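You operate a simulated robot arm through the tools that you are given. There is no shell and no other tool. Be economical: measure what you need, move in short steps, check, and stop when the job is done.

Carry out the task below with a simulated robot arm. There is one attempt and no reset: what you move stays moved.

JOB
Lid both open jars, then brush off the dried drips.
Fine: green jar lid on thirty, the white lid on forty; wooden brush, brush back. What is to be rubbed or washed off counts as gone when no trace of it is left.

The check looks at the end state, three seconds after you hand in, the way a careful person would. Anything else that was tipped, shoved, dropped, spilled or broken makes it a failure. Lids that push on must go on centred and level and be pressed home; caps that screw on are set level and turned clockwise until they are tight.

ROBOT AND FRAMES
A 7-joint arm with a two-finger parallel gripper, fixed in place. Base frame: the origin is at the foot of the arm, x ahead of it, y to its left, z up; the work surface is at about z = 86. Units: cm, degrees, N and s.
With the tool pointing down near the work surface it reaches from about 30 to 70 cm from the base axis. Its first joint turns from -66.0 to 66.0 degrees. Payload 1.57 kg.
Tool frame: the origin (TCP) lies between the finger pads and is the grasp point; the fingertips stand 3 cm ahead of it; z points along the fingers, y is the line along which they close. The gripper opens to 11 cm. The fingers are 2.4 cm wide and 1.2 cm thick; the gripper's body (4.8 by 11.2 cm) begins 7.8 cm behind the TCP.
Orientation is told as [roll, pitch, yaw] about the base's x, y, z axes, in that order, counted from this pose: with the fingers straight down and closing along the base's y, the tool's x points along the base's -x, its y along +y and its z along -z.

CONTROLS
- The arm moves only by the tool arm_command. Its arguments are lists of equal length, an entry for each row: "slide": the shift along the tool's x, y, z in cm, a list of three; "angular": the turn, a rotation vector about the tool's x, y, z in degrees, a list of three; "fingers": the gripper command, from -1 (fully open) to 1 (shut), values between in proportion. In form: {"slide": [[tx, ty, tz], ...], "angular": [[ax, ay, az], ...], "fingers": [fingers, ...]}. A call has 1 to 20 rows; each row shifts and turns the commanded pose from where the row before left it, along the tool's axes as they then stand. Rows are played at 5 a second. More than 5 cm and 8.6 degrees between two rows, or a gripper value outside its range, and nothing of the call is played. A pose out of reach is approached as far as the arm can. The call stops where the force on the tool passes 40 N (or 10 N more than at its start, if that is more) or the arm is blocked; 0.2 s more then pass. The fingers move at their own pace (about 10.8 cm/s each) and stop on an object; they squeeze with about 29 N. The grip force told is the motor's: it shows also when the fingers shut on nothing. Time passes only in rows, and 0.2 s behind the last, so rows that do not move let the fingers close. The reply holds the time, the measured pose of the TCP, the force on the tool along the base axes, the opening and the grip force, in the units named above and with some noise, with the torque about the TCP (base axes, N m) and any sound that the robot's microphone picked up.
- Cameras (640 x 400 px; columns grow to the right, rows downward): "scene" is fixed at [15.96, -39.02, 139.25]; the picture's right is [0.74, -0.67, 0.00], its down [-0.36, -0.40, -0.84] and it looks along [0.56, 0.62, -0.54] (base axes); focal length 233 px, centre (320, 200). "wrist" rides on the gripper at [7, 1.6, -14.1] in the tool frame; the picture's right is [-0.23, 0.97, 0.00], its down [-0.85, -0.20, -0.48] and it looks along [-0.47, -0.11, 0.88] (tool axes); focal length 222 px, centre (320, 200). There is no depth. A picture from a camera that has moved, and an enlarged one, comes with that camera's place and axes in the base frame and with its lens. The place of the scene camera against the robot may be out by one fixed shift of up to 2.5 cm in any direction.
- get_image(camera): a new picture of that camera. The clock stands still meanwhile.
- enlarge(camera, box): a new picture of the part [left, top, right, bottom] of that camera's present view, enlarged. The clock stands still meanwhile.
- sign_off(): hands the job in; it is judged then, once.

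Go step by step. Nothing tells you positions but the pictures and the camera data: compare them with the known pose of the tool, close in by small moves and look again before you grip or let go. The budget is 120 turns and 76 pictures, counting those below and the enlarged ones. Unless the task says otherwise, let go and move clear before handing in, and close with one line.

The tools are called after "Call:" by a JSON object that holds its "fn" and its "kwargs". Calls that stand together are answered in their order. arm_command: Moves the arm, as the interface text tells. Its arguments: {"type":"object","properties":{"slide":{"type":"array","items":{"type":"array","items":{"type":"number"}}},"angular":{"type":"array","items":{"type":"array","items":{"type":"number"}}},"fingers":{"type":"array","items":{"type":"number"}}},"required":["slide","angular","fingers"]} The other tools are called the same way: get_image (camera) takes a picture; enlarge (camera, box) takes an enlarged picture of a part of a camera's view; sign_off () hands the job in.

At the start:

```text
t: 0.0
position: [35.02, 18.66, 129.63]
ee_rot: [0.0, 0.1, 0.3]
wrist_force: [-0.8, 0.9, -0.6]
ft_torque: [0.03, 0.0, -0.01]
grip_width: 11.05
grasp_force: 0.0
```

scene: 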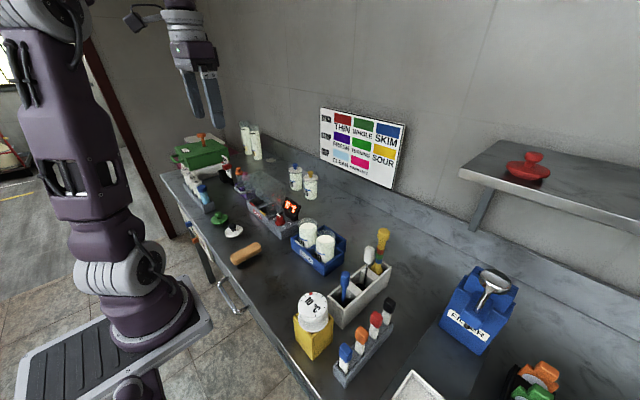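
wrist: 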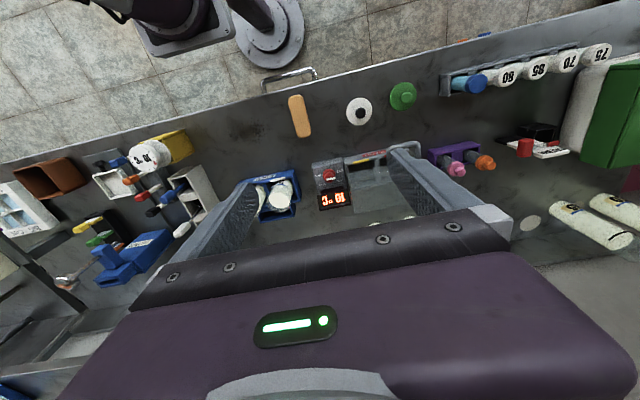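

I see a dairy-type bench with a water bath, jars, a green lid, a white lid and a wooden brush at the front edge. I'll look closer before moving.

Call:
{"fn": "enlarge", "kwargs": {"camera": "scene", "box": [160, 120, 340, 240]}}

Call:
{"fn": "enlarge", "kwargs": {"camera": "scene", "box": [220, 190, 400, 310]}}

Call:
{"fn": "enlarge", "kwargs": {"camera": "wrist", "box": [240, 60, 440, 240]}}

```text
3.33 times, centred on (250, 180) of scene
camera zoom: at [15.96, -39.02, 139.25], right [0.74, -0.67, 0.0], down [-0.36, -0.4, -0.84], along [0.56, 0.62, -0.54], focal length 777 px, centre (553, 267)
```

zoom: 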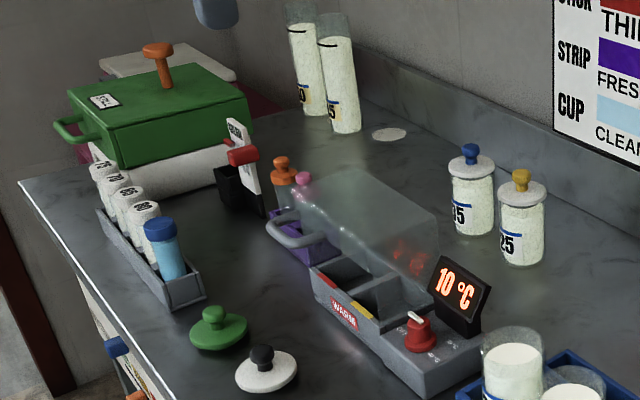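

```text
3.33 times, centred on (310, 250) of scene
camera zoom: at [15.96, -39.02, 139.25], right [0.74, -0.67, 0.0], down [-0.36, -0.4, -0.84], along [0.56, 0.62, -0.54], focal length 777 px, centre (353, 33)
```

zoom: 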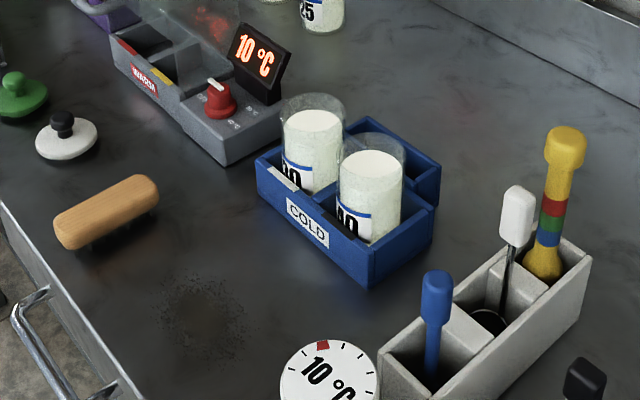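

```text
2.22 times, centred on (340, 150) of wrist
camera zoom: at [27.91, 20.19, 143.74], right [0.22, 0.97, 0.0], down [0.86, -0.2, 0.48], along [0.47, -0.11, -0.88], focal length 494 px, centre (276, 311)
```

zoom: 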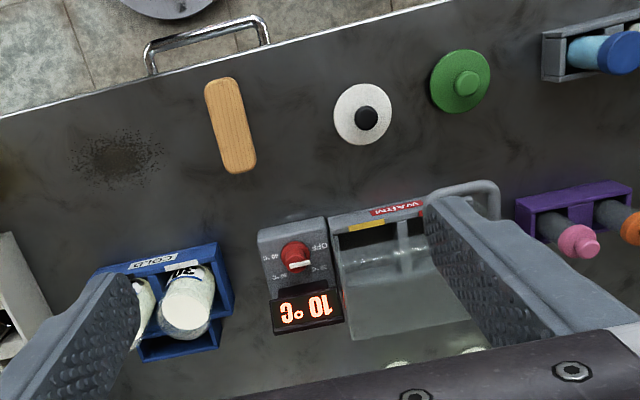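

The green lid is near (36, 37.7), the white lid near (36.4, 27.5), the brush near (34.5, 13.8) along x, and the brown speckled patch near (35.5, 0). The open jars sit in the blue box near (51, 3); I'll zoom in on the labels and lids.

Call:
{"fn": "enlarge", "kwargs": {"camera": "scene", "box": [285, 210, 355, 280]}}

Call:
{"fn": "enlarge", "kwargs": {"camera": "scene", "box": [205, 200, 265, 245]}}

Call:
{"fn": "arm_command", "kwargs": {"slide": [[0, -3.5, 0], [0, -3.5, 0], [0, -3.5, 0], [0, -3.5, 0], [0, 0, 0]], "angular": [[0, 0, 0], [0, 0, 0], [0, 0, 0], [0, 0, 0], [0, 0, 0]], "fingers": [-1, -1, -1, -1, -1]}}

Call:
{"fn": "get_image", "kwargs": {"camera": "wrist"}}

```text
5.71 times, centred on (320, 245) of scene
camera zoom: at [15.96, -39.02, 139.25], right [0.74, -0.67, 0.0], down [-0.36, -0.4, -0.84], along [0.56, 0.62, -0.54], focal length 1332 px, centre (320, -57)
```

zoom: 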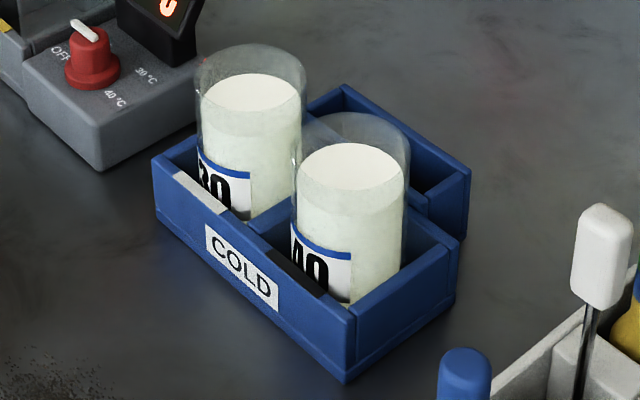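

```text
8.89 times, centred on (235, 222) of scene
camera zoom: at [15.96, -39.02, 139.25], right [0.74, -0.67, 0.0], down [-0.36, -0.4, -0.84], along [0.56, 0.62, -0.54], focal length 2071 px, centre (1076, 0)
```

zoom: 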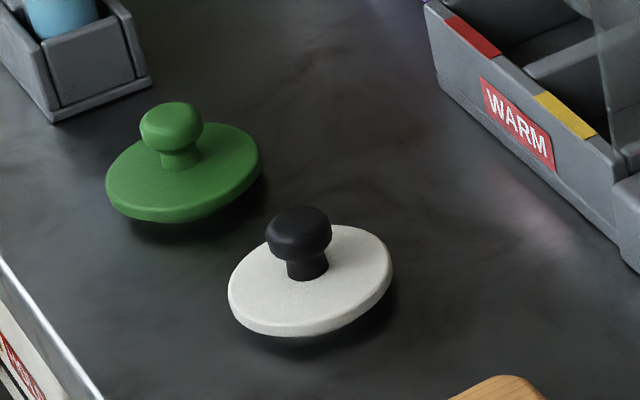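

```text
t: 1.2
position: [34.88, 4.63, 129.53]
ee_rot: [0.1, 0.0, 0.0]
wrist_force: [-0.5, 0.0, 0.5]
ft_torque: [-0.02, -0.01, -0.03]
grip_width: 11.0
grasp_force: 0.1
```

```text
68 pictures are left
camera wrist: at [27.9, 6.13, 143.73], right [0.22, 0.97, 0.0], down [0.86, -0.2, 0.48], along [0.47, -0.11, -0.88], focal length 222 px, centre (320, 200)
```

wrist: 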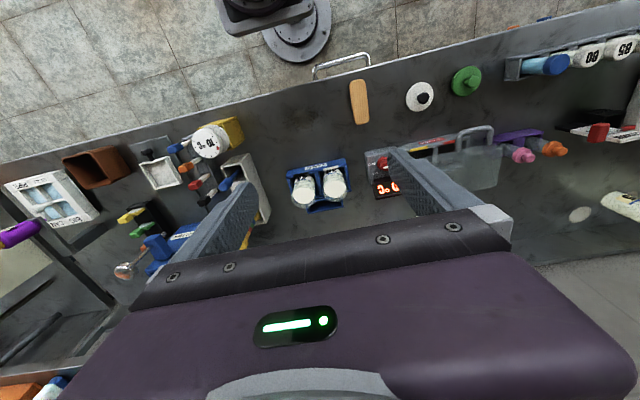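

Call:
{"fn": "enlarge", "kwargs": {"camera": "wrist", "box": [270, 140, 370, 230]}}

Call:
{"fn": "enlarge", "kwargs": {"camera": "wrist", "box": [200, 60, 380, 170]}}

```text
4.44 times, centred on (320, 185) of wrist
camera zoom: at [27.9, 6.13, 143.73], right [0.22, 0.97, 0.0], down [0.86, -0.2, 0.48], along [0.47, -0.11, -0.88], focal length 987 px, centre (320, 267)
```

zoom: 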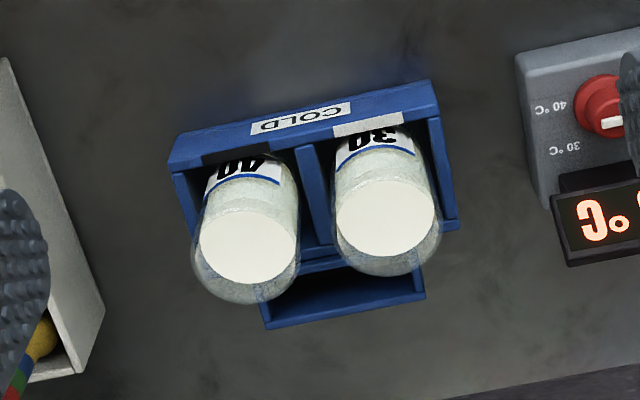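

```text
3.56 times, centred on (290, 115) of wrist
camera zoom: at [27.9, 6.13, 143.73], right [0.22, 0.97, 0.0], down [0.86, -0.2, 0.48], along [0.47, -0.11, -0.88], focal length 790 px, centre (427, 502)
```

zoom: 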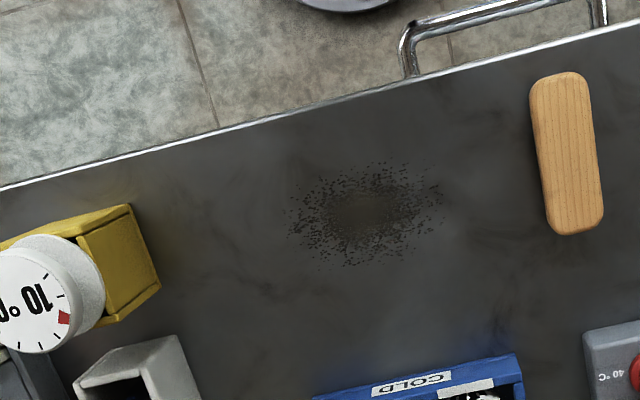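

30 is the jar with larger y and 40 the one with smaller y; the lids are knobbed discs with a plug beneath. Next I move above the white lid for a closer look.

Call:
{"fn": "arm_command", "kwargs": {"slide": [[-0.2, 3.27, 3.0], [-0.2, 3.27, 3.0], [-0.2, 3.27, 3.0], [-0.2, 3.27, 3.0], [-0.2, 3.27, 3.0], [-0.2, 3.27, 3.0], [-0.3, 3.27, 3.0], [0, 0, 0]], "angular": [[0, 0, 0], [0, 0, 0], [0, 0, 0], [0, 0, 0], [0, 0, 0], [0, 0, 0], [0, 0, 0], [0, 0, 0]], "fingers": [-0.1, -0.1, -0.1, -0.1, -0.1, -0.1, -0.1, -0.1]}}

Call:
{"fn": "get_image", "kwargs": {"camera": "wrist"}}

Call:
{"fn": "get_image", "kwargs": {"camera": "scene"}}

```text
t: 3.0
position: [36.49, 27.59, 108.54]
ee_rot: [-0.1, -0.1, 0.0]
wrist_force: [-0.1, -0.6, -0.1]
ft_torque: [0.01, -0.05, 0.02]
grip_width: 6.04
grasp_force: 0.0
```

```text
65 pictures are left
camera wrist: at [29.45, 29.1, 122.67], right [0.22, 0.97, 0.0], down [0.86, -0.2, 0.48], along [0.47, -0.11, -0.88], focal length 222 px, centre (320, 200)
```

wrist: 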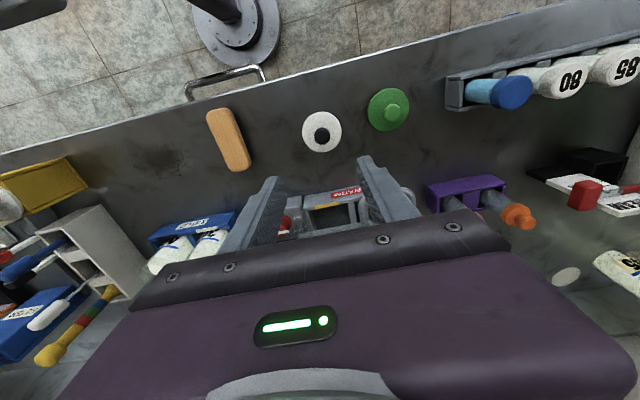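

```text
64 pictures are left
```

scene: 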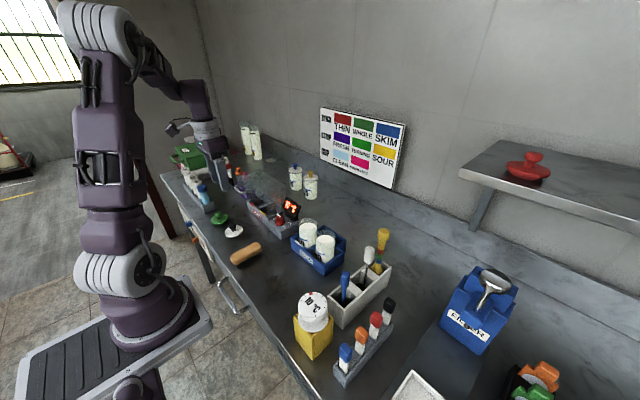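

Call:
{"fn": "enlarge", "kwargs": {"camera": "wrist", "box": [280, 70, 440, 170]}}

```text
4.00 times, centred on (360, 120) of wrist
camera zoom: at [29.45, 29.1, 122.67], right [0.22, 0.97, 0.0], down [0.86, -0.2, 0.48], along [0.47, -0.11, -0.88], focal length 888 px, centre (160, 520)
```

zoom: 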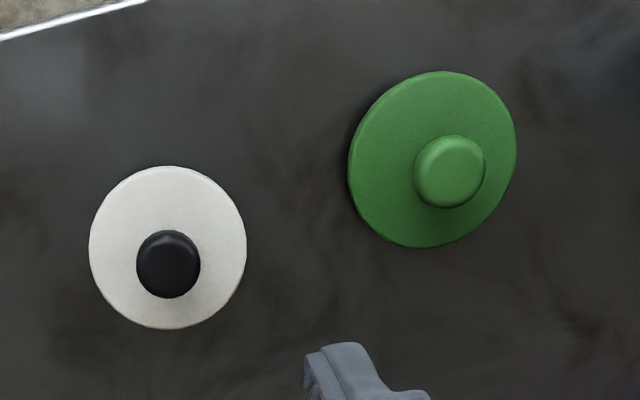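

White lid centre is about (36.65, 27.7), knob top ≈ 89.9, disc ≈ 87. Coming down so the fingertips are just above the knob.

Call:
{"fn": "arm_command", "kwargs": {"slide": [[-0.15, 0.1, 3.5], [0, 0, 4], [0, 0, 4], [0, 0, 3], [0, 0, 0]], "angular": [[0, 0, 0], [0, 0, 0], [0, 0, 0], [0, 0, 0], [0, 0, 0]], "fingers": [-0.1, -0.1, -0.1, -0.1, -0.1]}}

Call:
{"fn": "enlarge", "kwargs": {"camera": "wrist", "box": [240, 70, 440, 210]}}

Call:
{"fn": "enlarge", "kwargs": {"camera": "scene", "box": [200, 180, 280, 250]}}

```text
t: 4.2
position: [36.61, 27.74, 94.16]
ee_rot: [0.0, 0.0, 0.2]
wrist_force: [-0.4, 0.9, -0.2]
ft_torque: [0.0, 0.0, -0.01]
grip_width: 6.05
grasp_force: 0.1
```

```text
2.86 times, centred on (340, 140) of wrist
camera zoom: at [29.59, 29.23, 108.26], right [0.22, 0.97, 0.0], down [0.86, -0.2, 0.48], along [0.47, -0.11, -0.88], focal length 635 px, centre (263, 371)
```

zoom: 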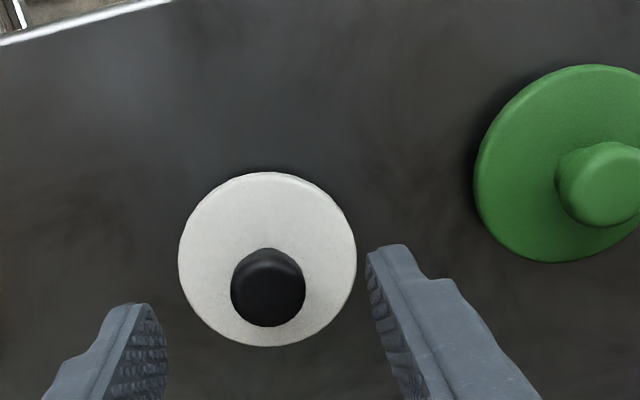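

```text
5.71 times, centred on (240, 215) of scene
camera zoom: at [15.97, -39.02, 139.25], right [0.74, -0.67, 0.0], down [-0.36, -0.4, -0.84], along [0.56, 0.62, -0.54], focal length 1332 px, centre (777, 114)
```

zoom: 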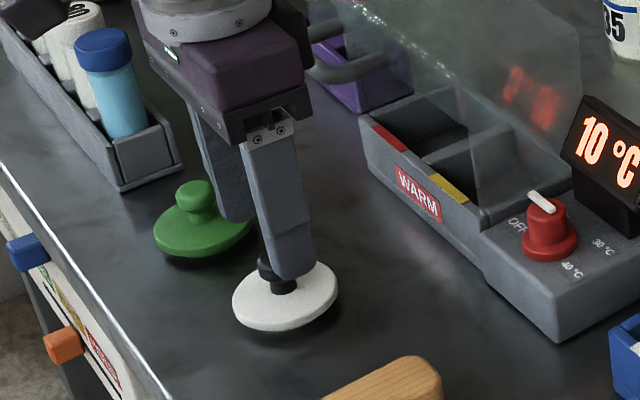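

The fingers are centred on the knob. I lower to tips just above the disc and grip.

Call:
{"fn": "arm_command", "kwargs": {"slide": [[0, 0, 1.6], [0, 0, 1.6], [0, 0, 0], [0, 0, 0], [0, 0, 0], [0, 0, 0]], "angular": [[0, 0, 0], [0, 0, 0], [0, 0, 0], [0, 0, 0], [0, 0, 0], [0, 0, 0]], "fingers": [-0.1, -0.1, -0.1, 1, 1, 1]}}

Call:
{"fn": "enlarge", "kwargs": {"camera": "scene", "box": [200, 180, 280, 250]}}

```text
t: 5.6
position: [36.49, 27.69, 90.81]
ee_rot: [-0.1, 0.1, 0.2]
wrist_force: [0.4, 0.2, 0.2]
ft_torque: [0.01, 0.02, 0.01]
grip_width: 2.16
grasp_force: 29.5
```

```text
5.71 times, centred on (240, 215) of scene
camera zoom: at [15.97, -39.02, 139.25], right [0.74, -0.67, 0.0], down [-0.36, -0.4, -0.84], along [0.56, 0.62, -0.54], focal length 1332 px, centre (777, 114)
```

zoom: 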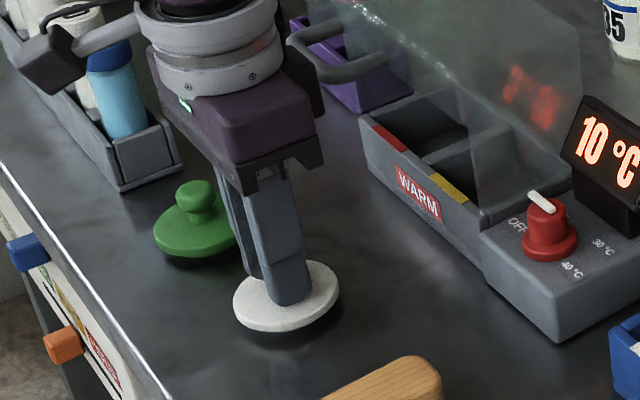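

Knob is held (2.16 cm). Lifting and checking that the lid comes up level.

Call:
{"fn": "arm_command", "kwargs": {"slide": [[0, 0, -3], [0, 0, -4.5], [0, 0, -4.5], [0, 0, -4.5], [0, 0, -4.5], [-0.5, -4, 0], [-0.5, -4, 0], [-0.5, -4, 0], [-0.5, -4, 0], [-0.5, -4, 0], [-0.5, -4, 0], [-0.5, -3, 0], [0, 0, 0]], "angular": [[0, 0, 0], [0, 0, 0], [0, 0, 0], [0, 0, 0], [0, 0, 0], [0, 0, 0], [0, 0, 0], [0, 0, 0], [0, 0, 0], [0, 0, 0], [0, 0, 0], [0, 0, 0], [0, 0, 0]], "fingers": [1, 1, 1, 1, 1, 1, 1, 1, 1, 1, 1, 1, 1]}}

Call:
{"fn": "get_image", "kwargs": {"camera": "wrist"}}

Call:
{"fn": "enlarge", "kwargs": {"camera": "scene", "box": [240, 130, 400, 290]}}

```text
t: 8.4
position: [40.1, 0.6, 111.83]
ee_rot: [0.0, -0.2, 0.2]
wrist_force: [0.4, -0.2, 0.6]
ft_torque: [-0.02, 0.0, -0.02]
grip_width: 2.14
grasp_force: 28.9
```

```text
59 pictures are left
camera wrist: at [33.08, 2.09, 126.02], right [0.22, 0.97, 0.0], down [0.86, -0.2, 0.48], along [0.47, -0.11, -0.88], focal length 222 px, centre (320, 200)
```

wrist: 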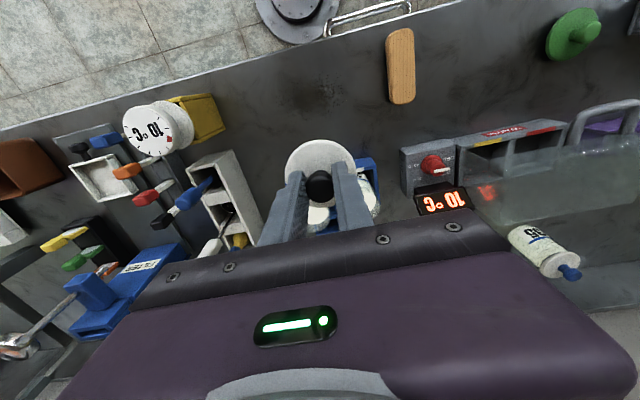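

```text
2.50 times, centred on (320, 210) of scene
camera zoom: at [15.96, -39.02, 139.25], right [0.74, -0.67, 0.0], down [-0.36, -0.4, -0.84], along [0.56, 0.62, -0.54], focal length 582 px, centre (320, 175)
```

zoom: 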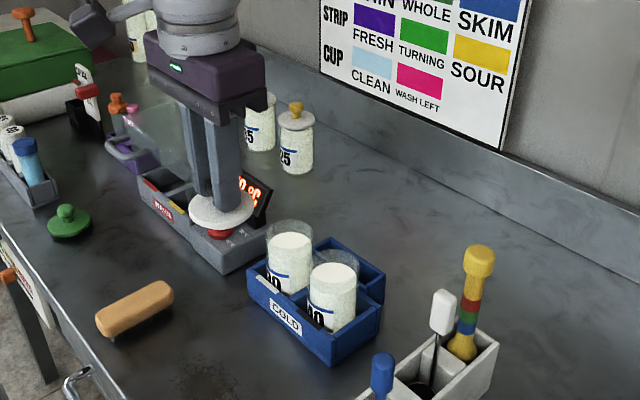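

With the lid seen at a known pose I calibrated the scene camera (shift ≈ (1.4, 0.65, 1.05)). Rim centres come out as jar 40 ≈ (51.15, −3.3, 97.0) and jar 30 ≈ (51.1, 4.3, 97.1). I'll hover the white lid over jar 40.

Call:
{"fn": "arm_command", "kwargs": {"slide": [[-3.6, -1.3, 0], [-3.6, -1.3, 0], [-3.7, -1.3, 0], [0, 0, 3], [0, 0, 3.8], [0, 0, 0], [0, 0, 0]], "angular": [[0, 0, 0], [0, 0, 0], [0, 0, 0], [0, 0, 0], [0, 0, 0], [0, 0, 0], [0, 0, 0]], "fingers": [1, 1, 1, 1, 1, 1, 1]}}

Call:
{"fn": "enlarge", "kwargs": {"camera": "scene", "box": [275, 190, 365, 280]}}

Call:
{"fn": "enlarge", "kwargs": {"camera": "wrist", "box": [240, 110, 400, 240]}}

```text
t: 10.0
position: [51.07, -3.21, 105.2]
ee_rot: [0.0, 0.0, 0.2]
wrist_force: [-0.8, -0.2, -0.8]
ft_torque: [-0.03, -0.03, 0.0]
grip_width: 2.14
grasp_force: 28.9
```

```text
4.44 times, centred on (320, 235) of scene
camera zoom: at [15.97, -39.02, 139.25], right [0.74, -0.67, 0.0], down [-0.36, -0.4, -0.84], along [0.56, 0.62, -0.54], focal length 1036 px, centre (320, 44)
```

zoom: 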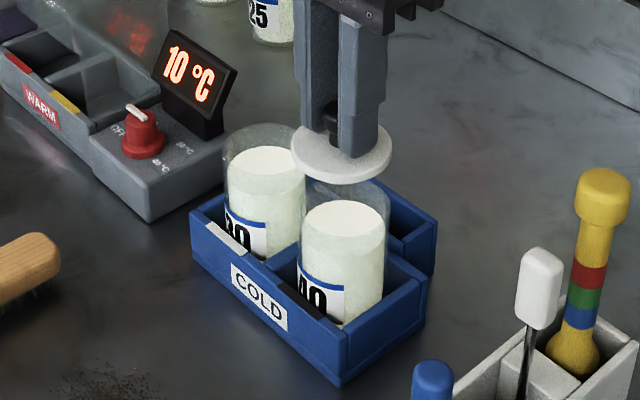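

```text
3.08 times, centred on (320, 175) of wrist
camera zoom: at [44.06, -1.76, 119.27], right [0.22, 0.97, 0.0], down [0.86, -0.2, 0.48], along [0.47, -0.11, -0.88], focal length 684 px, centre (320, 277)
```

zoom: 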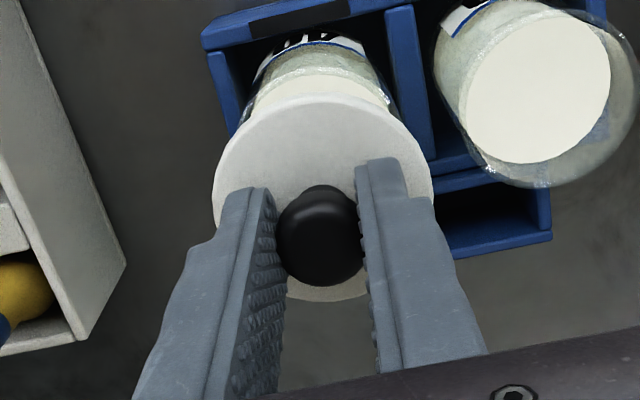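

The lid is within about 2 mm of the jar axis. Lowering to just above the rim with a tiny correction, then looking again.

Call:
{"fn": "arm_command", "kwargs": {"slide": [[-0.08, -0.08, 1.4], [0, 0, 1.3], [0, 0, 0], [0, 0, 0]], "angular": [[0, 0, 0], [0, 0, 0], [0, 0, 0], [0, 0, 0]], "fingers": [1, 1, 1, 1]}}

Call:
{"fn": "enlarge", "kwargs": {"camera": "scene", "box": [300, 210, 360, 270]}}

Call:
{"fn": "enlarge", "kwargs": {"camera": "wrist", "box": [260, 110, 400, 220]}}

```text
t: 11.0
position: [51.25, -3.24, 102.53]
ee_rot: [0.0, 0.0, 0.2]
wrist_force: [0.0, 0.5, -0.6]
ft_torque: [-0.02, 0.01, -0.07]
grip_width: 2.14
grasp_force: 29.0
```

```text
6.67 times, centred on (330, 240) of scene
camera zoom: at [15.97, -39.02, 139.25], right [0.74, -0.67, 0.0], down [-0.36, -0.4, -0.84], along [0.56, 0.62, -0.54], focal length 1553 px, centre (253, -67)
```

zoom: 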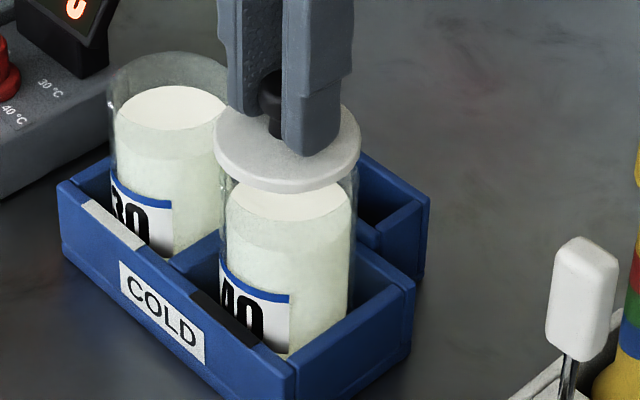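

```text
3.64 times, centred on (330, 165) of wrist
camera zoom: at [44.16, -1.78, 116.54], right [0.22, 0.97, 0.0], down [0.86, -0.2, 0.48], along [0.47, -0.11, -0.88], focal length 808 px, centre (284, 327)
```

zoom: 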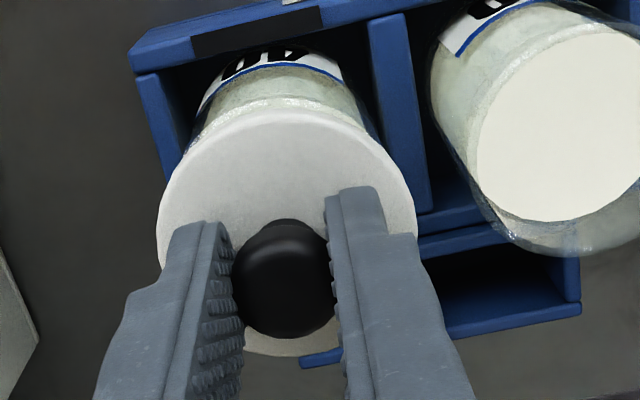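

Laterally the lid is centred on the jar. I lower in small steps while watching the force.

Call:
{"fn": "arm_command", "kwargs": {"slide": [[0, 0, 0.3], [0, 0, 0.3], [0, 0, 0.2], [0, 0, 0]], "angular": [[0, 0, 0], [0, 0, 0], [0, 0, 0], [0, 0, 0]], "fingers": [1, 1, 1, 1]}}

```text
t: 12.0
position: [51.03, -3.26, 101.58]
ee_rot: [0.0, 0.0, 0.1]
wrist_force: [1.1, -0.9, -0.3]
ft_torque: [-0.04, 0.03, -0.01]
grip_width: 2.18
grasp_force: 28.7
```

Call:
{"fn": "arm_command", "kwargs": {"slide": [[0, 0, 0.2], [0, 0, 0.2], [0, 0, 0]], "angular": [[0, 0, 0], [0, 0, 0], [0, 0, 0]], "fingers": [1, 1, 1]}}

Call:
{"fn": "enlarge", "kwargs": {"camera": "scene", "box": [300, 210, 360, 270]}}

```text
t: 12.8
position: [51.05, -3.26, 101.21]
ee_rot: [0.0, 0.0, 0.2]
wrist_force: [0.0, 0.3, -1.5]
ft_torque: [0.02, 0.02, 0.0]
grip_width: 2.12
grasp_force: 29.1
```

```text
6.67 times, centred on (330, 240) of scene
camera zoom: at [15.97, -39.02, 139.25], right [0.74, -0.67, 0.0], down [-0.36, -0.4, -0.84], along [0.56, 0.62, -0.54], focal length 1553 px, centre (253, -67)
```

zoom: 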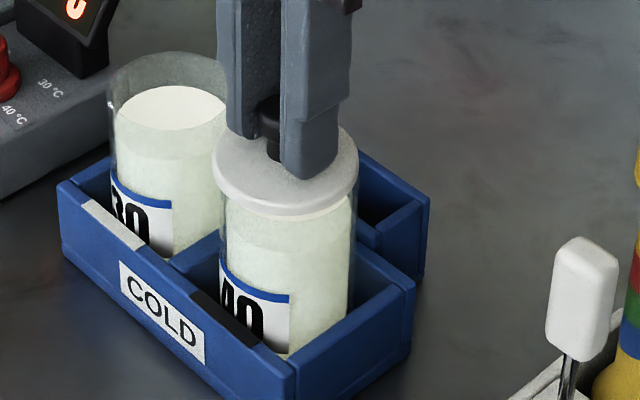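

Call:
{"fn": "arm_command", "kwargs": {"slide": [[0, 0, 0.2], [0, 0, 0.2], [0, 0, 0]], "angular": [[0, 0, 0], [0, 0, 0], [0, 0, 0]], "fingers": [1, 1, 1]}}

```text
t: 13.6
position: [51.2, -3.34, 100.85]
ee_rot: [-0.1, 0.1, 0.2]
wrist_force: [0.9, -0.5, 0.0]
ft_torque: [-0.01, -0.02, -0.01]
grip_width: 2.13
grasp_force: 29.0
```

Call:
{"fn": "arm_command", "kwargs": {"slide": [[0, 0, 0.2], [0, 0, 0.2], [0, 0, 0]], "angular": [[0, 0, 0], [0, 0, 0], [0, 0, 0]], "fingers": [1, 1, 1]}}

Call:
{"fn": "enlarge", "kwargs": {"camera": "scene", "box": [300, 210, 360, 270]}}

```text
t: 14.4
position: [51.18, -3.36, 100.49]
ee_rot: [0.0, -0.2, 0.1]
wrist_force: [0.0, 0.8, 21.6]
ft_torque: [-0.02, -0.04, 0.06]
grip_width: 2.15
grasp_force: 28.8
```

```text
6.67 times, centred on (330, 240) of scene
camera zoom: at [15.93, -39.02, 139.26], right [0.74, -0.67, 0.0], down [-0.36, -0.4, -0.84], along [0.56, 0.62, -0.54], focal length 1553 px, centre (253, -67)
```

zoom: 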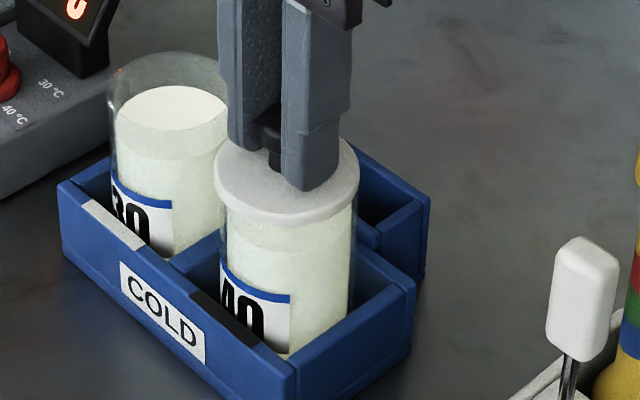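

Contact at 22 N with little torque. I press further to drive it home.

Call:
{"fn": "arm_command", "kwargs": {"slide": [[0, 0, 0.1], [0, 0, 0.1], [0, 0, 0.1], [0, 0, 0.1]], "angular": [[0, 0, 0], [0, 0, 0], [0, 0, 0], [0, 0, 0]], "fingers": [1, 1, 1, 1]}}

Call:
{"fn": "enlarge", "kwargs": {"camera": "scene", "box": [300, 210, 360, 270]}}

```text
t: 15.4
position: [51.23, -3.23, 100.04]
ee_rot: [0.0, -0.2, 0.1]
wrist_force: [0.6, 1.4, 31.4]
ft_torque: [0.04, 0.06, 0.08]
grip_width: 2.16
grasp_force: 29.0
```

```text
6.67 times, centred on (330, 240) of scene
camera zoom: at [15.92, -39.01, 139.26], right [0.74, -0.67, 0.0], down [-0.36, -0.4, -0.84], along [0.56, 0.62, -0.54], focal length 1553 px, centre (253, -67)
```

zoom: 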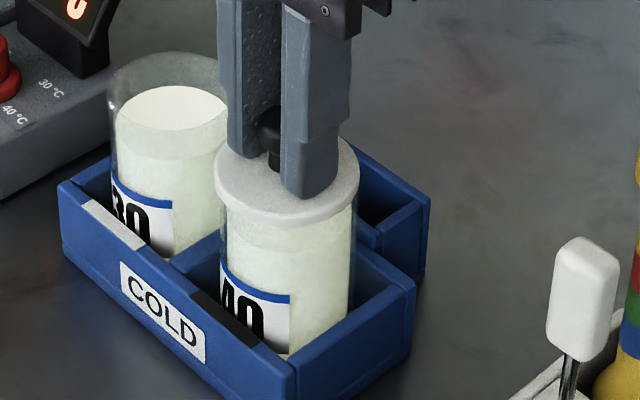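

Call:
{"fn": "enlarge", "kwargs": {"camera": "scene", "box": [328, 230, 358, 250]}}

Call:
{"fn": "enlarge", "kwargs": {"camera": "wrist", "box": [260, 110, 400, 220]}}

```text
16.00 times, centred on (343, 240) of scene
camera zoom: at [15.92, -39.01, 139.26], right [0.74, -0.67, 0.0], down [-0.36, -0.4, -0.84], along [0.56, 0.62, -0.54], focal length 3728 px, centre (-48, -440)
```

zoom: 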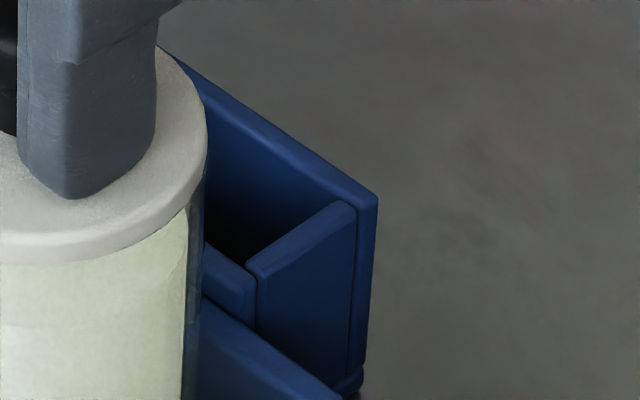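

```text
3.64 times, centred on (330, 165) of wrist
camera zoom: at [44.1, -1.74, 114.24], right [0.22, 0.97, 0.0], down [0.85, -0.2, 0.48], along [0.47, -0.11, -0.88], focal length 808 px, centre (284, 327)
```

zoom: 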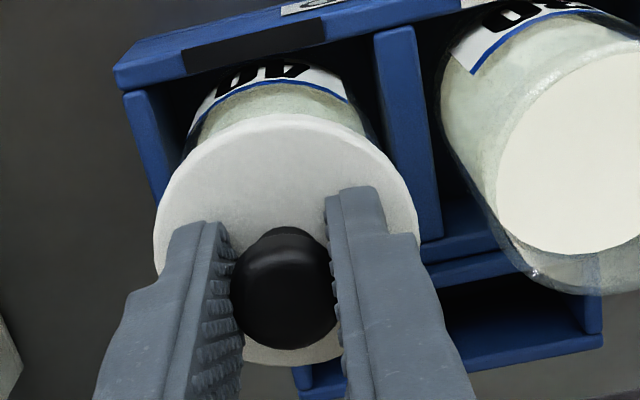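

Call:
{"fn": "arm_command", "kwargs": {"slide": [[0, 0, 0.1], [0, 0, 0.1], [0, 0, 0.1], [0, 0, 0.1], [0, 0, 0.1], [0, 0, 0.1]], "angular": [[0, 0, 0], [0, 0, 0], [0, 0, 0], [0, 0, 0], [0, 0, 0], [0, 0, 0]], "fingers": [1, 1, 1, 1, 1, 1]}}

Call:
{"fn": "enlarge", "kwargs": {"camera": "scene", "box": [300, 210, 360, 270]}}

```text
t: 15.8
position: [51.14, -3.26, 100.03]
ee_rot: [0.0, -0.3, 0.2]
wrist_force: [-3.1, 0.9, 9.2]
ft_torque: [-0.01, 0.28, 0.01]
grip_width: 2.16
grasp_force: 29.1
stopped in row 1: the force on the tool passed its limit at 45 N (the readings are from after the stop); the commanded pose is now the measured one
```

```text
6.67 times, centred on (330, 240) of scene
camera zoom: at [15.94, -39.02, 139.25], right [0.74, -0.67, 0.0], down [-0.36, -0.4, -0.84], along [0.56, 0.62, -0.54], focal length 1553 px, centre (253, -67)
```

zoom: 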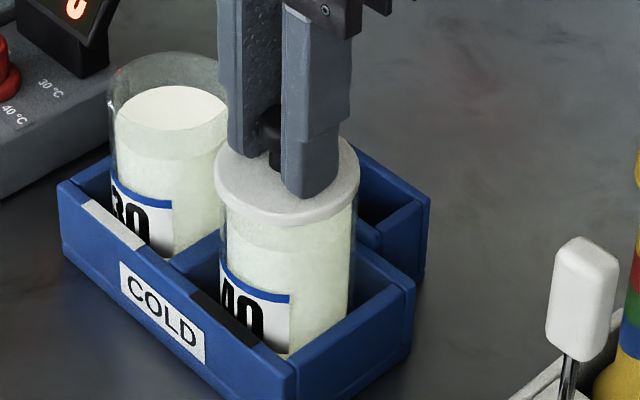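

45 N reached without motion, so it should be seated. I release, back off and inspect.

Call:
{"fn": "arm_command", "kwargs": {"slide": [[0, 0, 0], [0, 0, 0], [0, 0, 0], [0, 0, -2], [0, 0, -3], [0, 0, -4], [2, 0, -4], [4, 0, 0], [4, 0, 0], [0, 0, 0]], "angular": [[0, 0, 0], [0, 0, 0], [0, 0, 0], [0, 0, 0], [0, 0, 0], [0, 0, 0], [0, 0, 0], [0, 0, 0], [0, 0, 0], [0, 0, 0]], "fingers": [0.2, 0.2, 0.2, 0.2, 0.2, 0.2, 0.2, 0.2, 0.2, 0.2]}}

Call:
{"fn": "enlarge", "kwargs": {"camera": "scene", "box": [300, 210, 360, 270]}}

Call:
{"fn": "enlarge", "kwargs": {"camera": "wrist", "box": [240, 110, 400, 240]}}

```text
t: 18.0
position: [41.14, -3.4, 112.92]
ee_rot: [0.0, -0.1, 0.2]
wrist_force: [1.1, -0.5, 0.1]
ft_torque: [0.01, -0.01, 0.02]
grip_width: 4.39
grasp_force: 0.1
```

```text
6.67 times, centred on (330, 240) of scene
camera zoom: at [15.96, -39.02, 139.25], right [0.74, -0.67, 0.0], down [-0.36, -0.4, -0.84], along [0.56, 0.62, -0.54], focal length 1553 px, centre (253, -67)
```

zoom: 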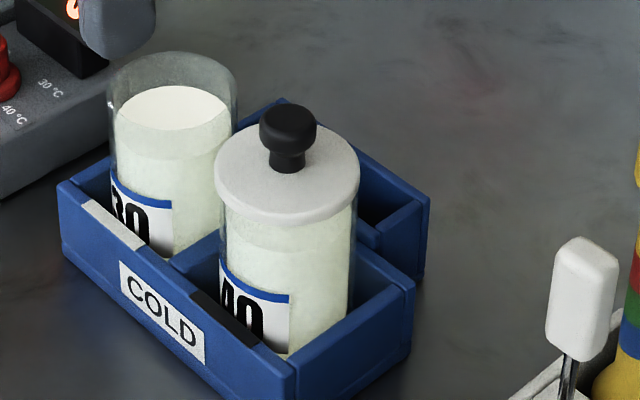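

```text
3.08 times, centred on (320, 175) of wrist
camera zoom: at [34.08, -1.77, 127.2], right [0.22, 0.97, 0.0], down [0.85, -0.2, 0.48], along [0.47, -0.11, -0.88], focal length 684 px, centre (320, 277)
```

zoom: 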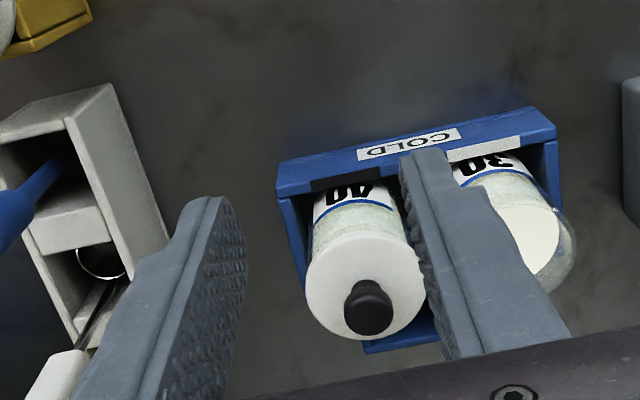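

The white lid sits level and centred on jar 40. Now the green lid: moving above (35.65, 37.95).

Call:
{"fn": "arm_command", "kwargs": {"slide": [[0.6, 4.6, 0], [0.6, 4.6, 0], [0.6, 4.6, 0], [0.6, 4.6, 0], [0.6, 4.6, 0], [0.6, 4.6, 0], [0.6, 4.6, 0], [0.6, 4.6, 0], [0.7, 4.5, 0], [0, 0, 4.6], [0, 0, 4.6], [0, 0, 4.6], [0, 0, 4.6], [0, 0, 0]], "angular": [[0, 0, 0], [0, 0, 0], [0, 0, 0], [0, 0, 0], [0, 0, 0], [0, 0, 0], [0, 0, 0], [0, 0, 0], [0, 0, 0], [0, 0, 0], [0, 0, 0], [0, 0, 0], [0, 0, 0], [0, 0, 0]], "fingers": [0.2, 0.2, 0.2, 0.2, 0.2, 0.2, 0.2, 0.2, 0.2, 0.2, 0.2, 0.2, 0.2, 0.2]}}

Call:
{"fn": "enlarge", "kwargs": {"camera": "wrist", "box": [240, 70, 440, 210]}}

Call:
{"fn": "enlarge", "kwargs": {"camera": "scene", "box": [180, 160, 260, 230]}}

```text
t: 21.0
position: [35.68, 37.97, 94.51]
ee_rot: [0.0, -0.2, 0.2]
wrist_force: [-0.8, -0.1, 0.2]
ft_torque: [-0.02, -0.04, 0.0]
grip_width: 4.41
grasp_force: 0.0
```

```text
2.86 times, centred on (340, 140) of wrist
camera zoom: at [28.58, 39.43, 108.65], right [0.22, 0.97, 0.0], down [0.85, -0.2, 0.48], along [0.47, -0.11, -0.88], focal length 635 px, centre (263, 371)
```

zoom: 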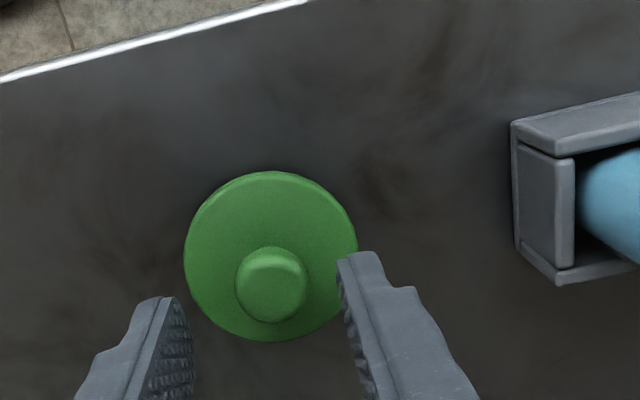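

```text
5.71 times, centred on (220, 195) of scene
camera zoom: at [15.97, -39.02, 139.25], right [0.74, -0.67, 0.0], down [-0.36, -0.4, -0.84], along [0.56, 0.62, -0.54], focal length 1332 px, centre (891, 229)
```

zoom: 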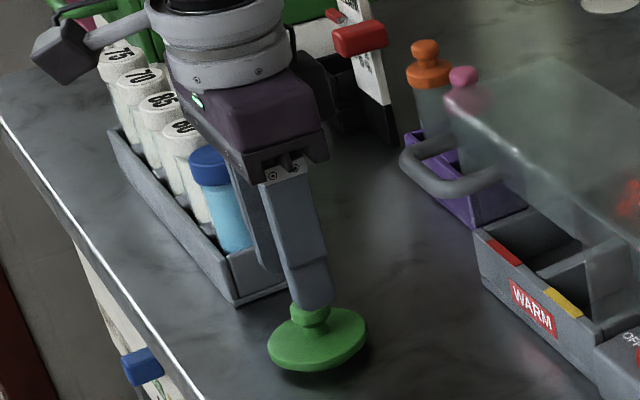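

Centred on the green knob. Lower and grip, then lift.

Call:
{"fn": "arm_command", "kwargs": {"slide": [[0, 0, 1.9], [0, 0, 1.75], [0, 0, 0], [0, 0, 0], [0, 0, 0], [0, 0, 0]], "angular": [[0, 0, 0], [0, 0, 0], [0, 0, 0], [0, 0, 0], [0, 0, 0], [0, 0, 0]], "fingers": [0.2, 0.2, 0.2, 1, 1, 1]}}

```text
t: 22.4
position: [35.6, 37.96, 90.91]
ee_rot: [0.0, -0.2, 0.3]
wrist_force: [0.4, 0.5, 0.1]
ft_torque: [0.01, 0.02, 0.0]
grip_width: 2.15
grasp_force: 29.1
```

Call:
{"fn": "arm_command", "kwargs": {"slide": [[0, 0, -3], [0, 0, -4.5], [0, 0, -4.5], [0, 0, -4.5], [0, 0, -4.5], [-1.92, -4.2, 0], [-1.92, -4.2, 0], [-1.92, -4.2, 0], [-1.92, -4.2, 0], [-1.92, -4.2, 0], [-1.92, -4.2, 0], [-1.92, -4.2, 0], [-1.92, -4.2, 0], [0, 0, 3.5], [0, 0, 3.5], [0, 0, 0], [0, 0, 0]], "angular": [[0, 0, 0], [0, 0, 0], [0, 0, 0], [0, 0, 0], [0, 0, 0], [0, 0, 0], [0, 0, 0], [0, 0, 0], [0, 0, 0], [0, 0, 0], [0, 0, 0], [0, 0, 0], [0, 0, 0], [0, 0, 0], [0, 0, 0], [0, 0, 0], [0, 0, 0]], "fingers": [1, 1, 1, 1, 1, 1, 1, 1, 1, 1, 1, 1, 1, 1, 1, 1, 1]}}

Call:
{"fn": "enlarge", "kwargs": {"camera": "scene", "box": [280, 200, 360, 270]}}

Call:
{"fn": "enlarge", "kwargs": {"camera": "wrist", "box": [240, 110, 400, 240]}}

```text
t: 26.0
position: [50.98, 4.36, 104.86]
ee_rot: [0.0, -0.2, 0.2]
wrist_force: [-0.1, 0.6, -0.8]
ft_torque: [0.0, 0.01, -0.01]
grip_width: 2.15
grasp_force: 28.8
```

```text
5.71 times, centred on (320, 235) of scene
camera zoom: at [15.97, -39.02, 139.25], right [0.74, -0.67, 0.0], down [-0.36, -0.4, -0.84], along [0.56, 0.62, -0.54], focal length 1332 px, centre (320, 0)
```

zoom: 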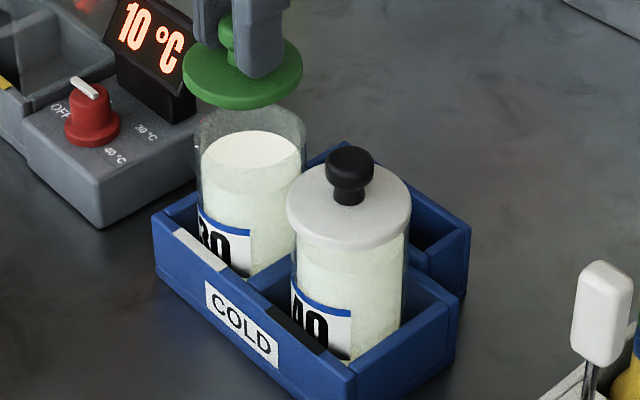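

```text
3.08 times, centred on (320, 175) of wrist
camera zoom: at [43.94, 5.99, 118.98], right [0.22, 0.97, 0.0], down [0.85, -0.2, 0.48], along [0.47, -0.11, -0.88], focal length 684 px, centre (320, 277)
```

zoom: 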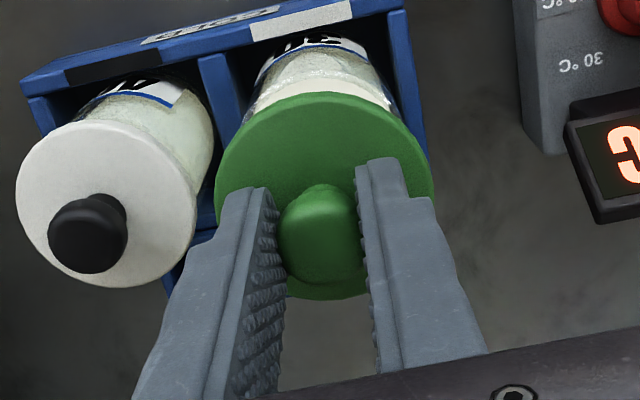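

Lid needs about 2–3 mm towards the picture's right. I apply that, lower to just above the rim and check.

Call:
{"fn": "arm_command", "kwargs": {"slide": [[-0.16, -0.17, 1.2], [0, 0, 1.3], [0, 0, 0], [0, 0, 0]], "angular": [[0, 0, 0], [0, 0, 0], [0, 0, 0], [0, 0, 0]], "fingers": [1, 1, 1, 1]}}

Call:
{"fn": "enlarge", "kwargs": {"camera": "scene", "box": [280, 200, 340, 260]}}

```text
t: 27.0
position: [51.11, 4.16, 102.27]
ee_rot: [-0.1, -0.1, 0.2]
wrist_force: [0.1, -0.6, -0.3]
ft_torque: [-0.01, -0.02, -0.01]
grip_width: 2.16
grasp_force: 28.8
```

```text
6.67 times, centred on (310, 230) of scene
camera zoom: at [15.97, -39.02, 139.25], right [0.74, -0.67, 0.0], down [-0.36, -0.4, -0.84], along [0.56, 0.62, -0.54], focal length 1553 px, centre (387, 0)
```

zoom: 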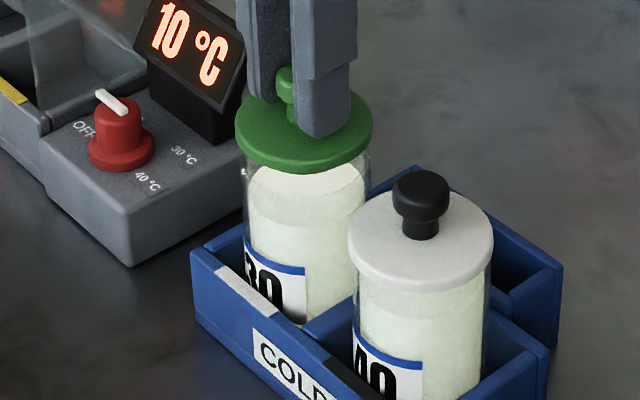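

Call:
{"fn": "arm_command", "kwargs": {"slide": [[-0.05, -0.05, 0.4], [0, 0, 0.4], [0, 0, 0.3], [0, 0, 0]], "angular": [[0, 0, 0], [0, 0, 0], [0, 0, 0], [0, 0, 0]], "fingers": [1, 1, 1, 1]}}

```text
t: 28.0
position: [51.22, 4.14, 101.27]
ee_rot: [0.0, -0.2, 0.3]
wrist_force: [-0.1, -0.7, 0.1]
ft_torque: [0.01, 0.0, 0.04]
grip_width: 2.2
grasp_force: 28.9
```

Call:
{"fn": "arm_command", "kwargs": {"slide": [[0, 0, 0.2], [0, 0, 0.2], [0, 0, 0.2], [0, 0, 0]], "angular": [[0, 0, 0], [0, 0, 0], [0, 0, 0], [0, 0, 0]], "fingers": [1, 1, 1, 1]}}

Call:
{"fn": "enlarge", "kwargs": {"camera": "scene", "box": [280, 200, 340, 260]}}

```text
t: 29.0
position: [51.27, 4.25, 100.77]
ee_rot: [0.0, -0.2, 0.2]
wrist_force: [-0.2, 0.2, -0.6]
ft_torque: [0.04, -0.04, 0.0]
grip_width: 2.18
grasp_force: 29.0
```

```text
6.67 times, centred on (310, 230) of scene
camera zoom: at [15.97, -39.02, 139.25], right [0.74, -0.67, 0.0], down [-0.36, -0.4, -0.84], along [0.56, 0.62, -0.54], focal length 1553 px, centre (387, 0)
```

zoom: 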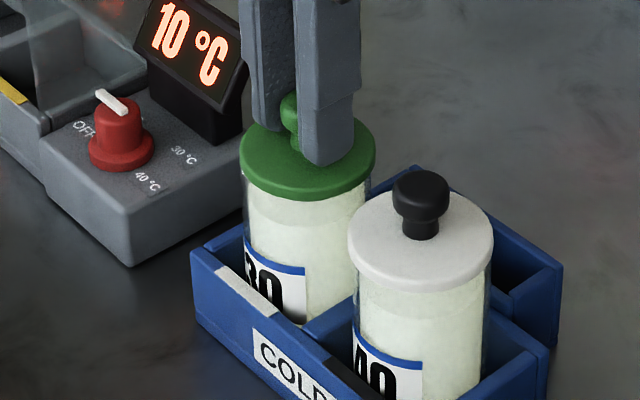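

Plug is inside the rim. Now press down to the force limit.

Call:
{"fn": "arm_command", "kwargs": {"slide": [[0, 0, 0.15], [0, 0, 0.15], [0, 0, 0.15], [0, 0, 0.15], [0, 0, 0.1], [0, 0, 0.1], [0, 0, 0.1], [0, 0, 0.1]], "angular": [[0, 0, 0], [0, 0, 0], [0, 0, 0], [0, 0, 0], [0, 0, 0], [0, 0, 0], [0, 0, 0], [0, 0, 0]], "fingers": [1, 1, 1, 1, 1, 1, 1, 1]}}

```text
t: 30.6
position: [51.34, 4.28, 100.04]
ee_rot: [0.0, -0.4, 0.3]
wrist_force: [-2.5, 1.2, 8.5]
ft_torque: [0.01, 0.3, 0.04]
grip_width: 2.18
grasp_force: 29.1
stopped in row 8: the force on the tool passed its limit at 43 N (the readings are from after the stop); the commanded pose is now the measured one
```

Same stop height as the white lid. Releasing, backing off and going to above the brush.

Call:
{"fn": "arm_command", "kwargs": {"slide": [[0, 0, 0], [0, 0, 0], [0, 0, 0], [0, 0, -2], [0, 0, -3], [0, 0, -4], [0, 0, -3], [4.2, 2.3, 0], [4.2, 2.3, 0], [4.2, 2.3, 0], [4.2, 2.4, 0], [0, 0, 0]], "angular": [[0, 0, 0], [0, 0, 0], [0, 0, 0], [0, 0, 0], [0, 0, 0], [0, 0, 0], [0, 0, 0], [0, 0, 0], [0, 0, 0], [0, 0, 0], [0, 0, 0], [0, 0, 0]], "fingers": [0.2, 0.2, 0.2, 0.2, 0.2, 0.2, 0.2, 0, 0, 0, 0, 0]}}

Call:
{"fn": "get_image", "kwargs": {"camera": "wrist"}}

Call:
{"fn": "enlarge", "kwargs": {"camera": "scene", "box": [270, 190, 360, 280]}}

Call:
{"fn": "enlarge", "kwargs": {"camera": "scene", "box": [220, 230, 280, 275]}}

```text
t: 33.2
position: [34.37, 13.53, 111.95]
ee_rot: [0.0, -0.4, 0.1]
wrist_force: [-0.4, 0.0, 0.4]
ft_torque: [0.0, 0.0, 0.01]
grip_width: 5.5
grasp_force: 0.0
```

```text
39 pictures are left
camera wrist: at [27.31, 15.1, 126.05], right [0.22, 0.97, 0.0], down [0.85, -0.2, 0.48], along [0.47, -0.11, -0.87], focal length 222 px, centre (320, 200)
```

wrist: 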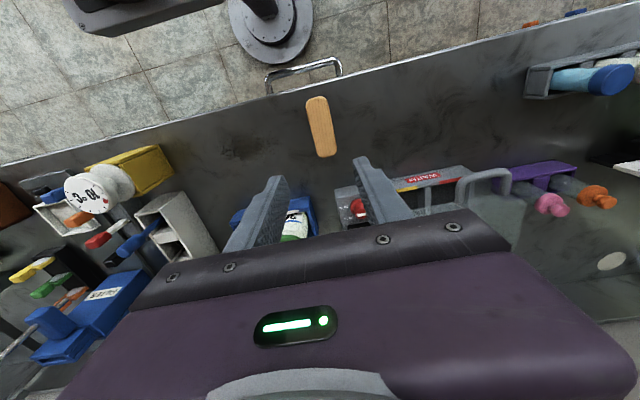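

```text
4.44 times, centred on (315, 235) of scene
camera zoom: at [15.96, -39.02, 139.25], right [0.74, -0.67, 0.0], down [-0.36, -0.4, -0.84], along [0.56, 0.62, -0.54], focal length 1036 px, centre (342, 44)
```

zoom: 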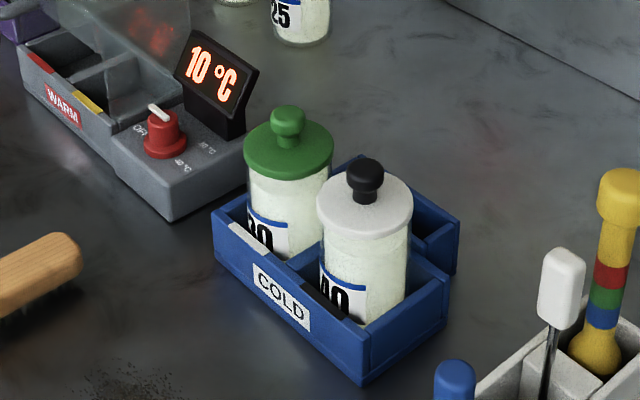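

```text
8.89 times, centred on (250, 252) of scene
camera zoom: at [15.96, -39.02, 139.25], right [0.74, -0.67, 0.0], down [-0.36, -0.4, -0.84], along [0.56, 0.62, -0.54], focal length 2071 px, centre (942, -267)
```

zoom: 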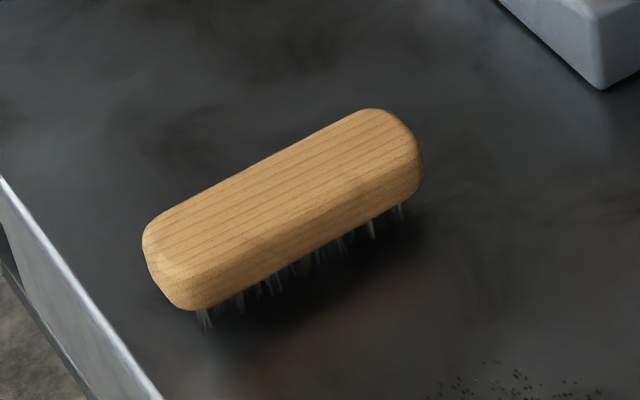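

Both lids look level. Now a close look at the brush for position and tilt.

Call:
{"fn": "enlarge", "kwargs": {"camera": "wrist", "box": [260, 70, 380, 170]}}

Call:
{"fn": "enlarge", "kwargs": {"camera": "wrist", "box": [180, 90, 320, 180]}}

```text
4.00 times, centred on (320, 120) of wrist
camera zoom: at [27.31, 15.1, 126.05], right [0.22, 0.97, 0.0], down [0.85, -0.2, 0.48], along [0.47, -0.11, -0.87], focal length 888 px, centre (320, 520)
```

zoom: 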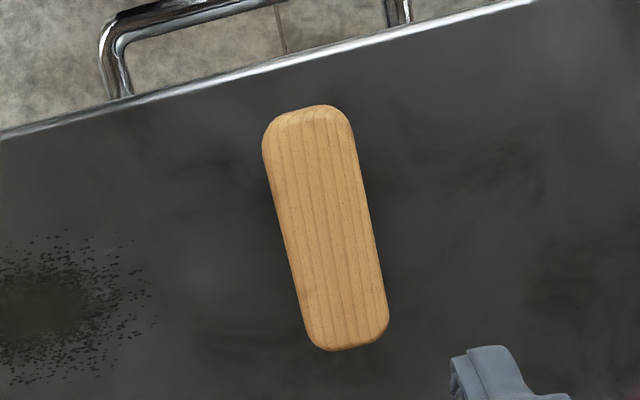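

```text
4.44 times, centred on (250, 135) of wrist
camera zoom: at [27.31, 15.1, 126.05], right [0.22, 0.97, 0.0], down [0.85, -0.2, 0.48], along [0.47, -0.11, -0.87], focal length 987 px, centre (631, 489)
```

zoom: 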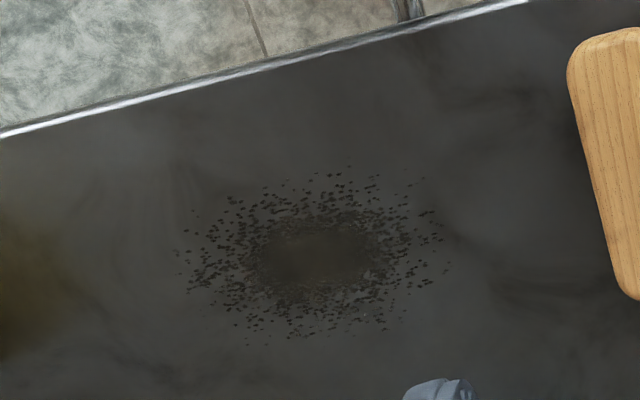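

The brush is centred about (34.5, 13.75), yaw ≈ −2.8°, top z ≈ 88.9, and the front edge of the bench is at x ≈ 28.1. I descend to just above it, aligned.

Call:
{"fn": "arm_command", "kwargs": {"slide": [[-0.13, 0.22, 3], [0, 0, 4], [0, 0, 4], [0, 0, 4], [0, 0, 3], [0, 0, 0]], "angular": [[0, 0.3, 2.8], [0, 0, 0], [0, 0, 0], [0, 0, 0], [0, 0, 0], [0, 0, 0]], "fingers": [0, 0, 0, 0, 0, 0]}}

Call:
{"fn": "enlarge", "kwargs": {"camera": "wrist", "box": [240, 40, 440, 210]}}

```text
t: 34.6
position: [34.61, 13.6, 93.89]
ee_rot: [0.1, -0.1, -2.6]
wrist_force: [-0.5, -0.6, 0.1]
ft_torque: [-0.01, 0.04, -0.01]
grip_width: 5.49
grasp_force: 0.0
```

```text
2.35 times, centred on (340, 125) of wrist
camera zoom: at [27.67, 15.54, 108.06], right [0.27, 0.96, 0.0], down [0.84, -0.24, 0.48], along [0.46, -0.13, -0.88], focal length 523 px, centre (273, 376)
```

zoom: 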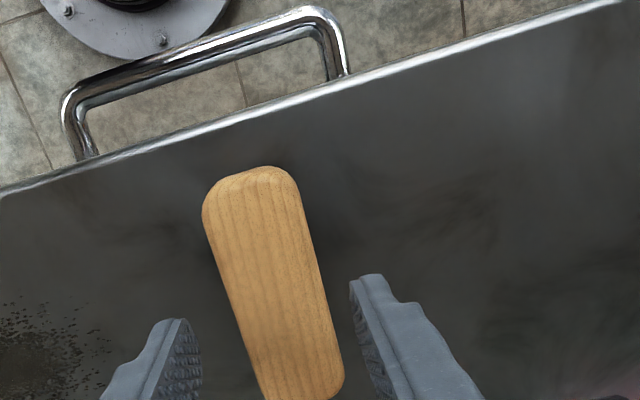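

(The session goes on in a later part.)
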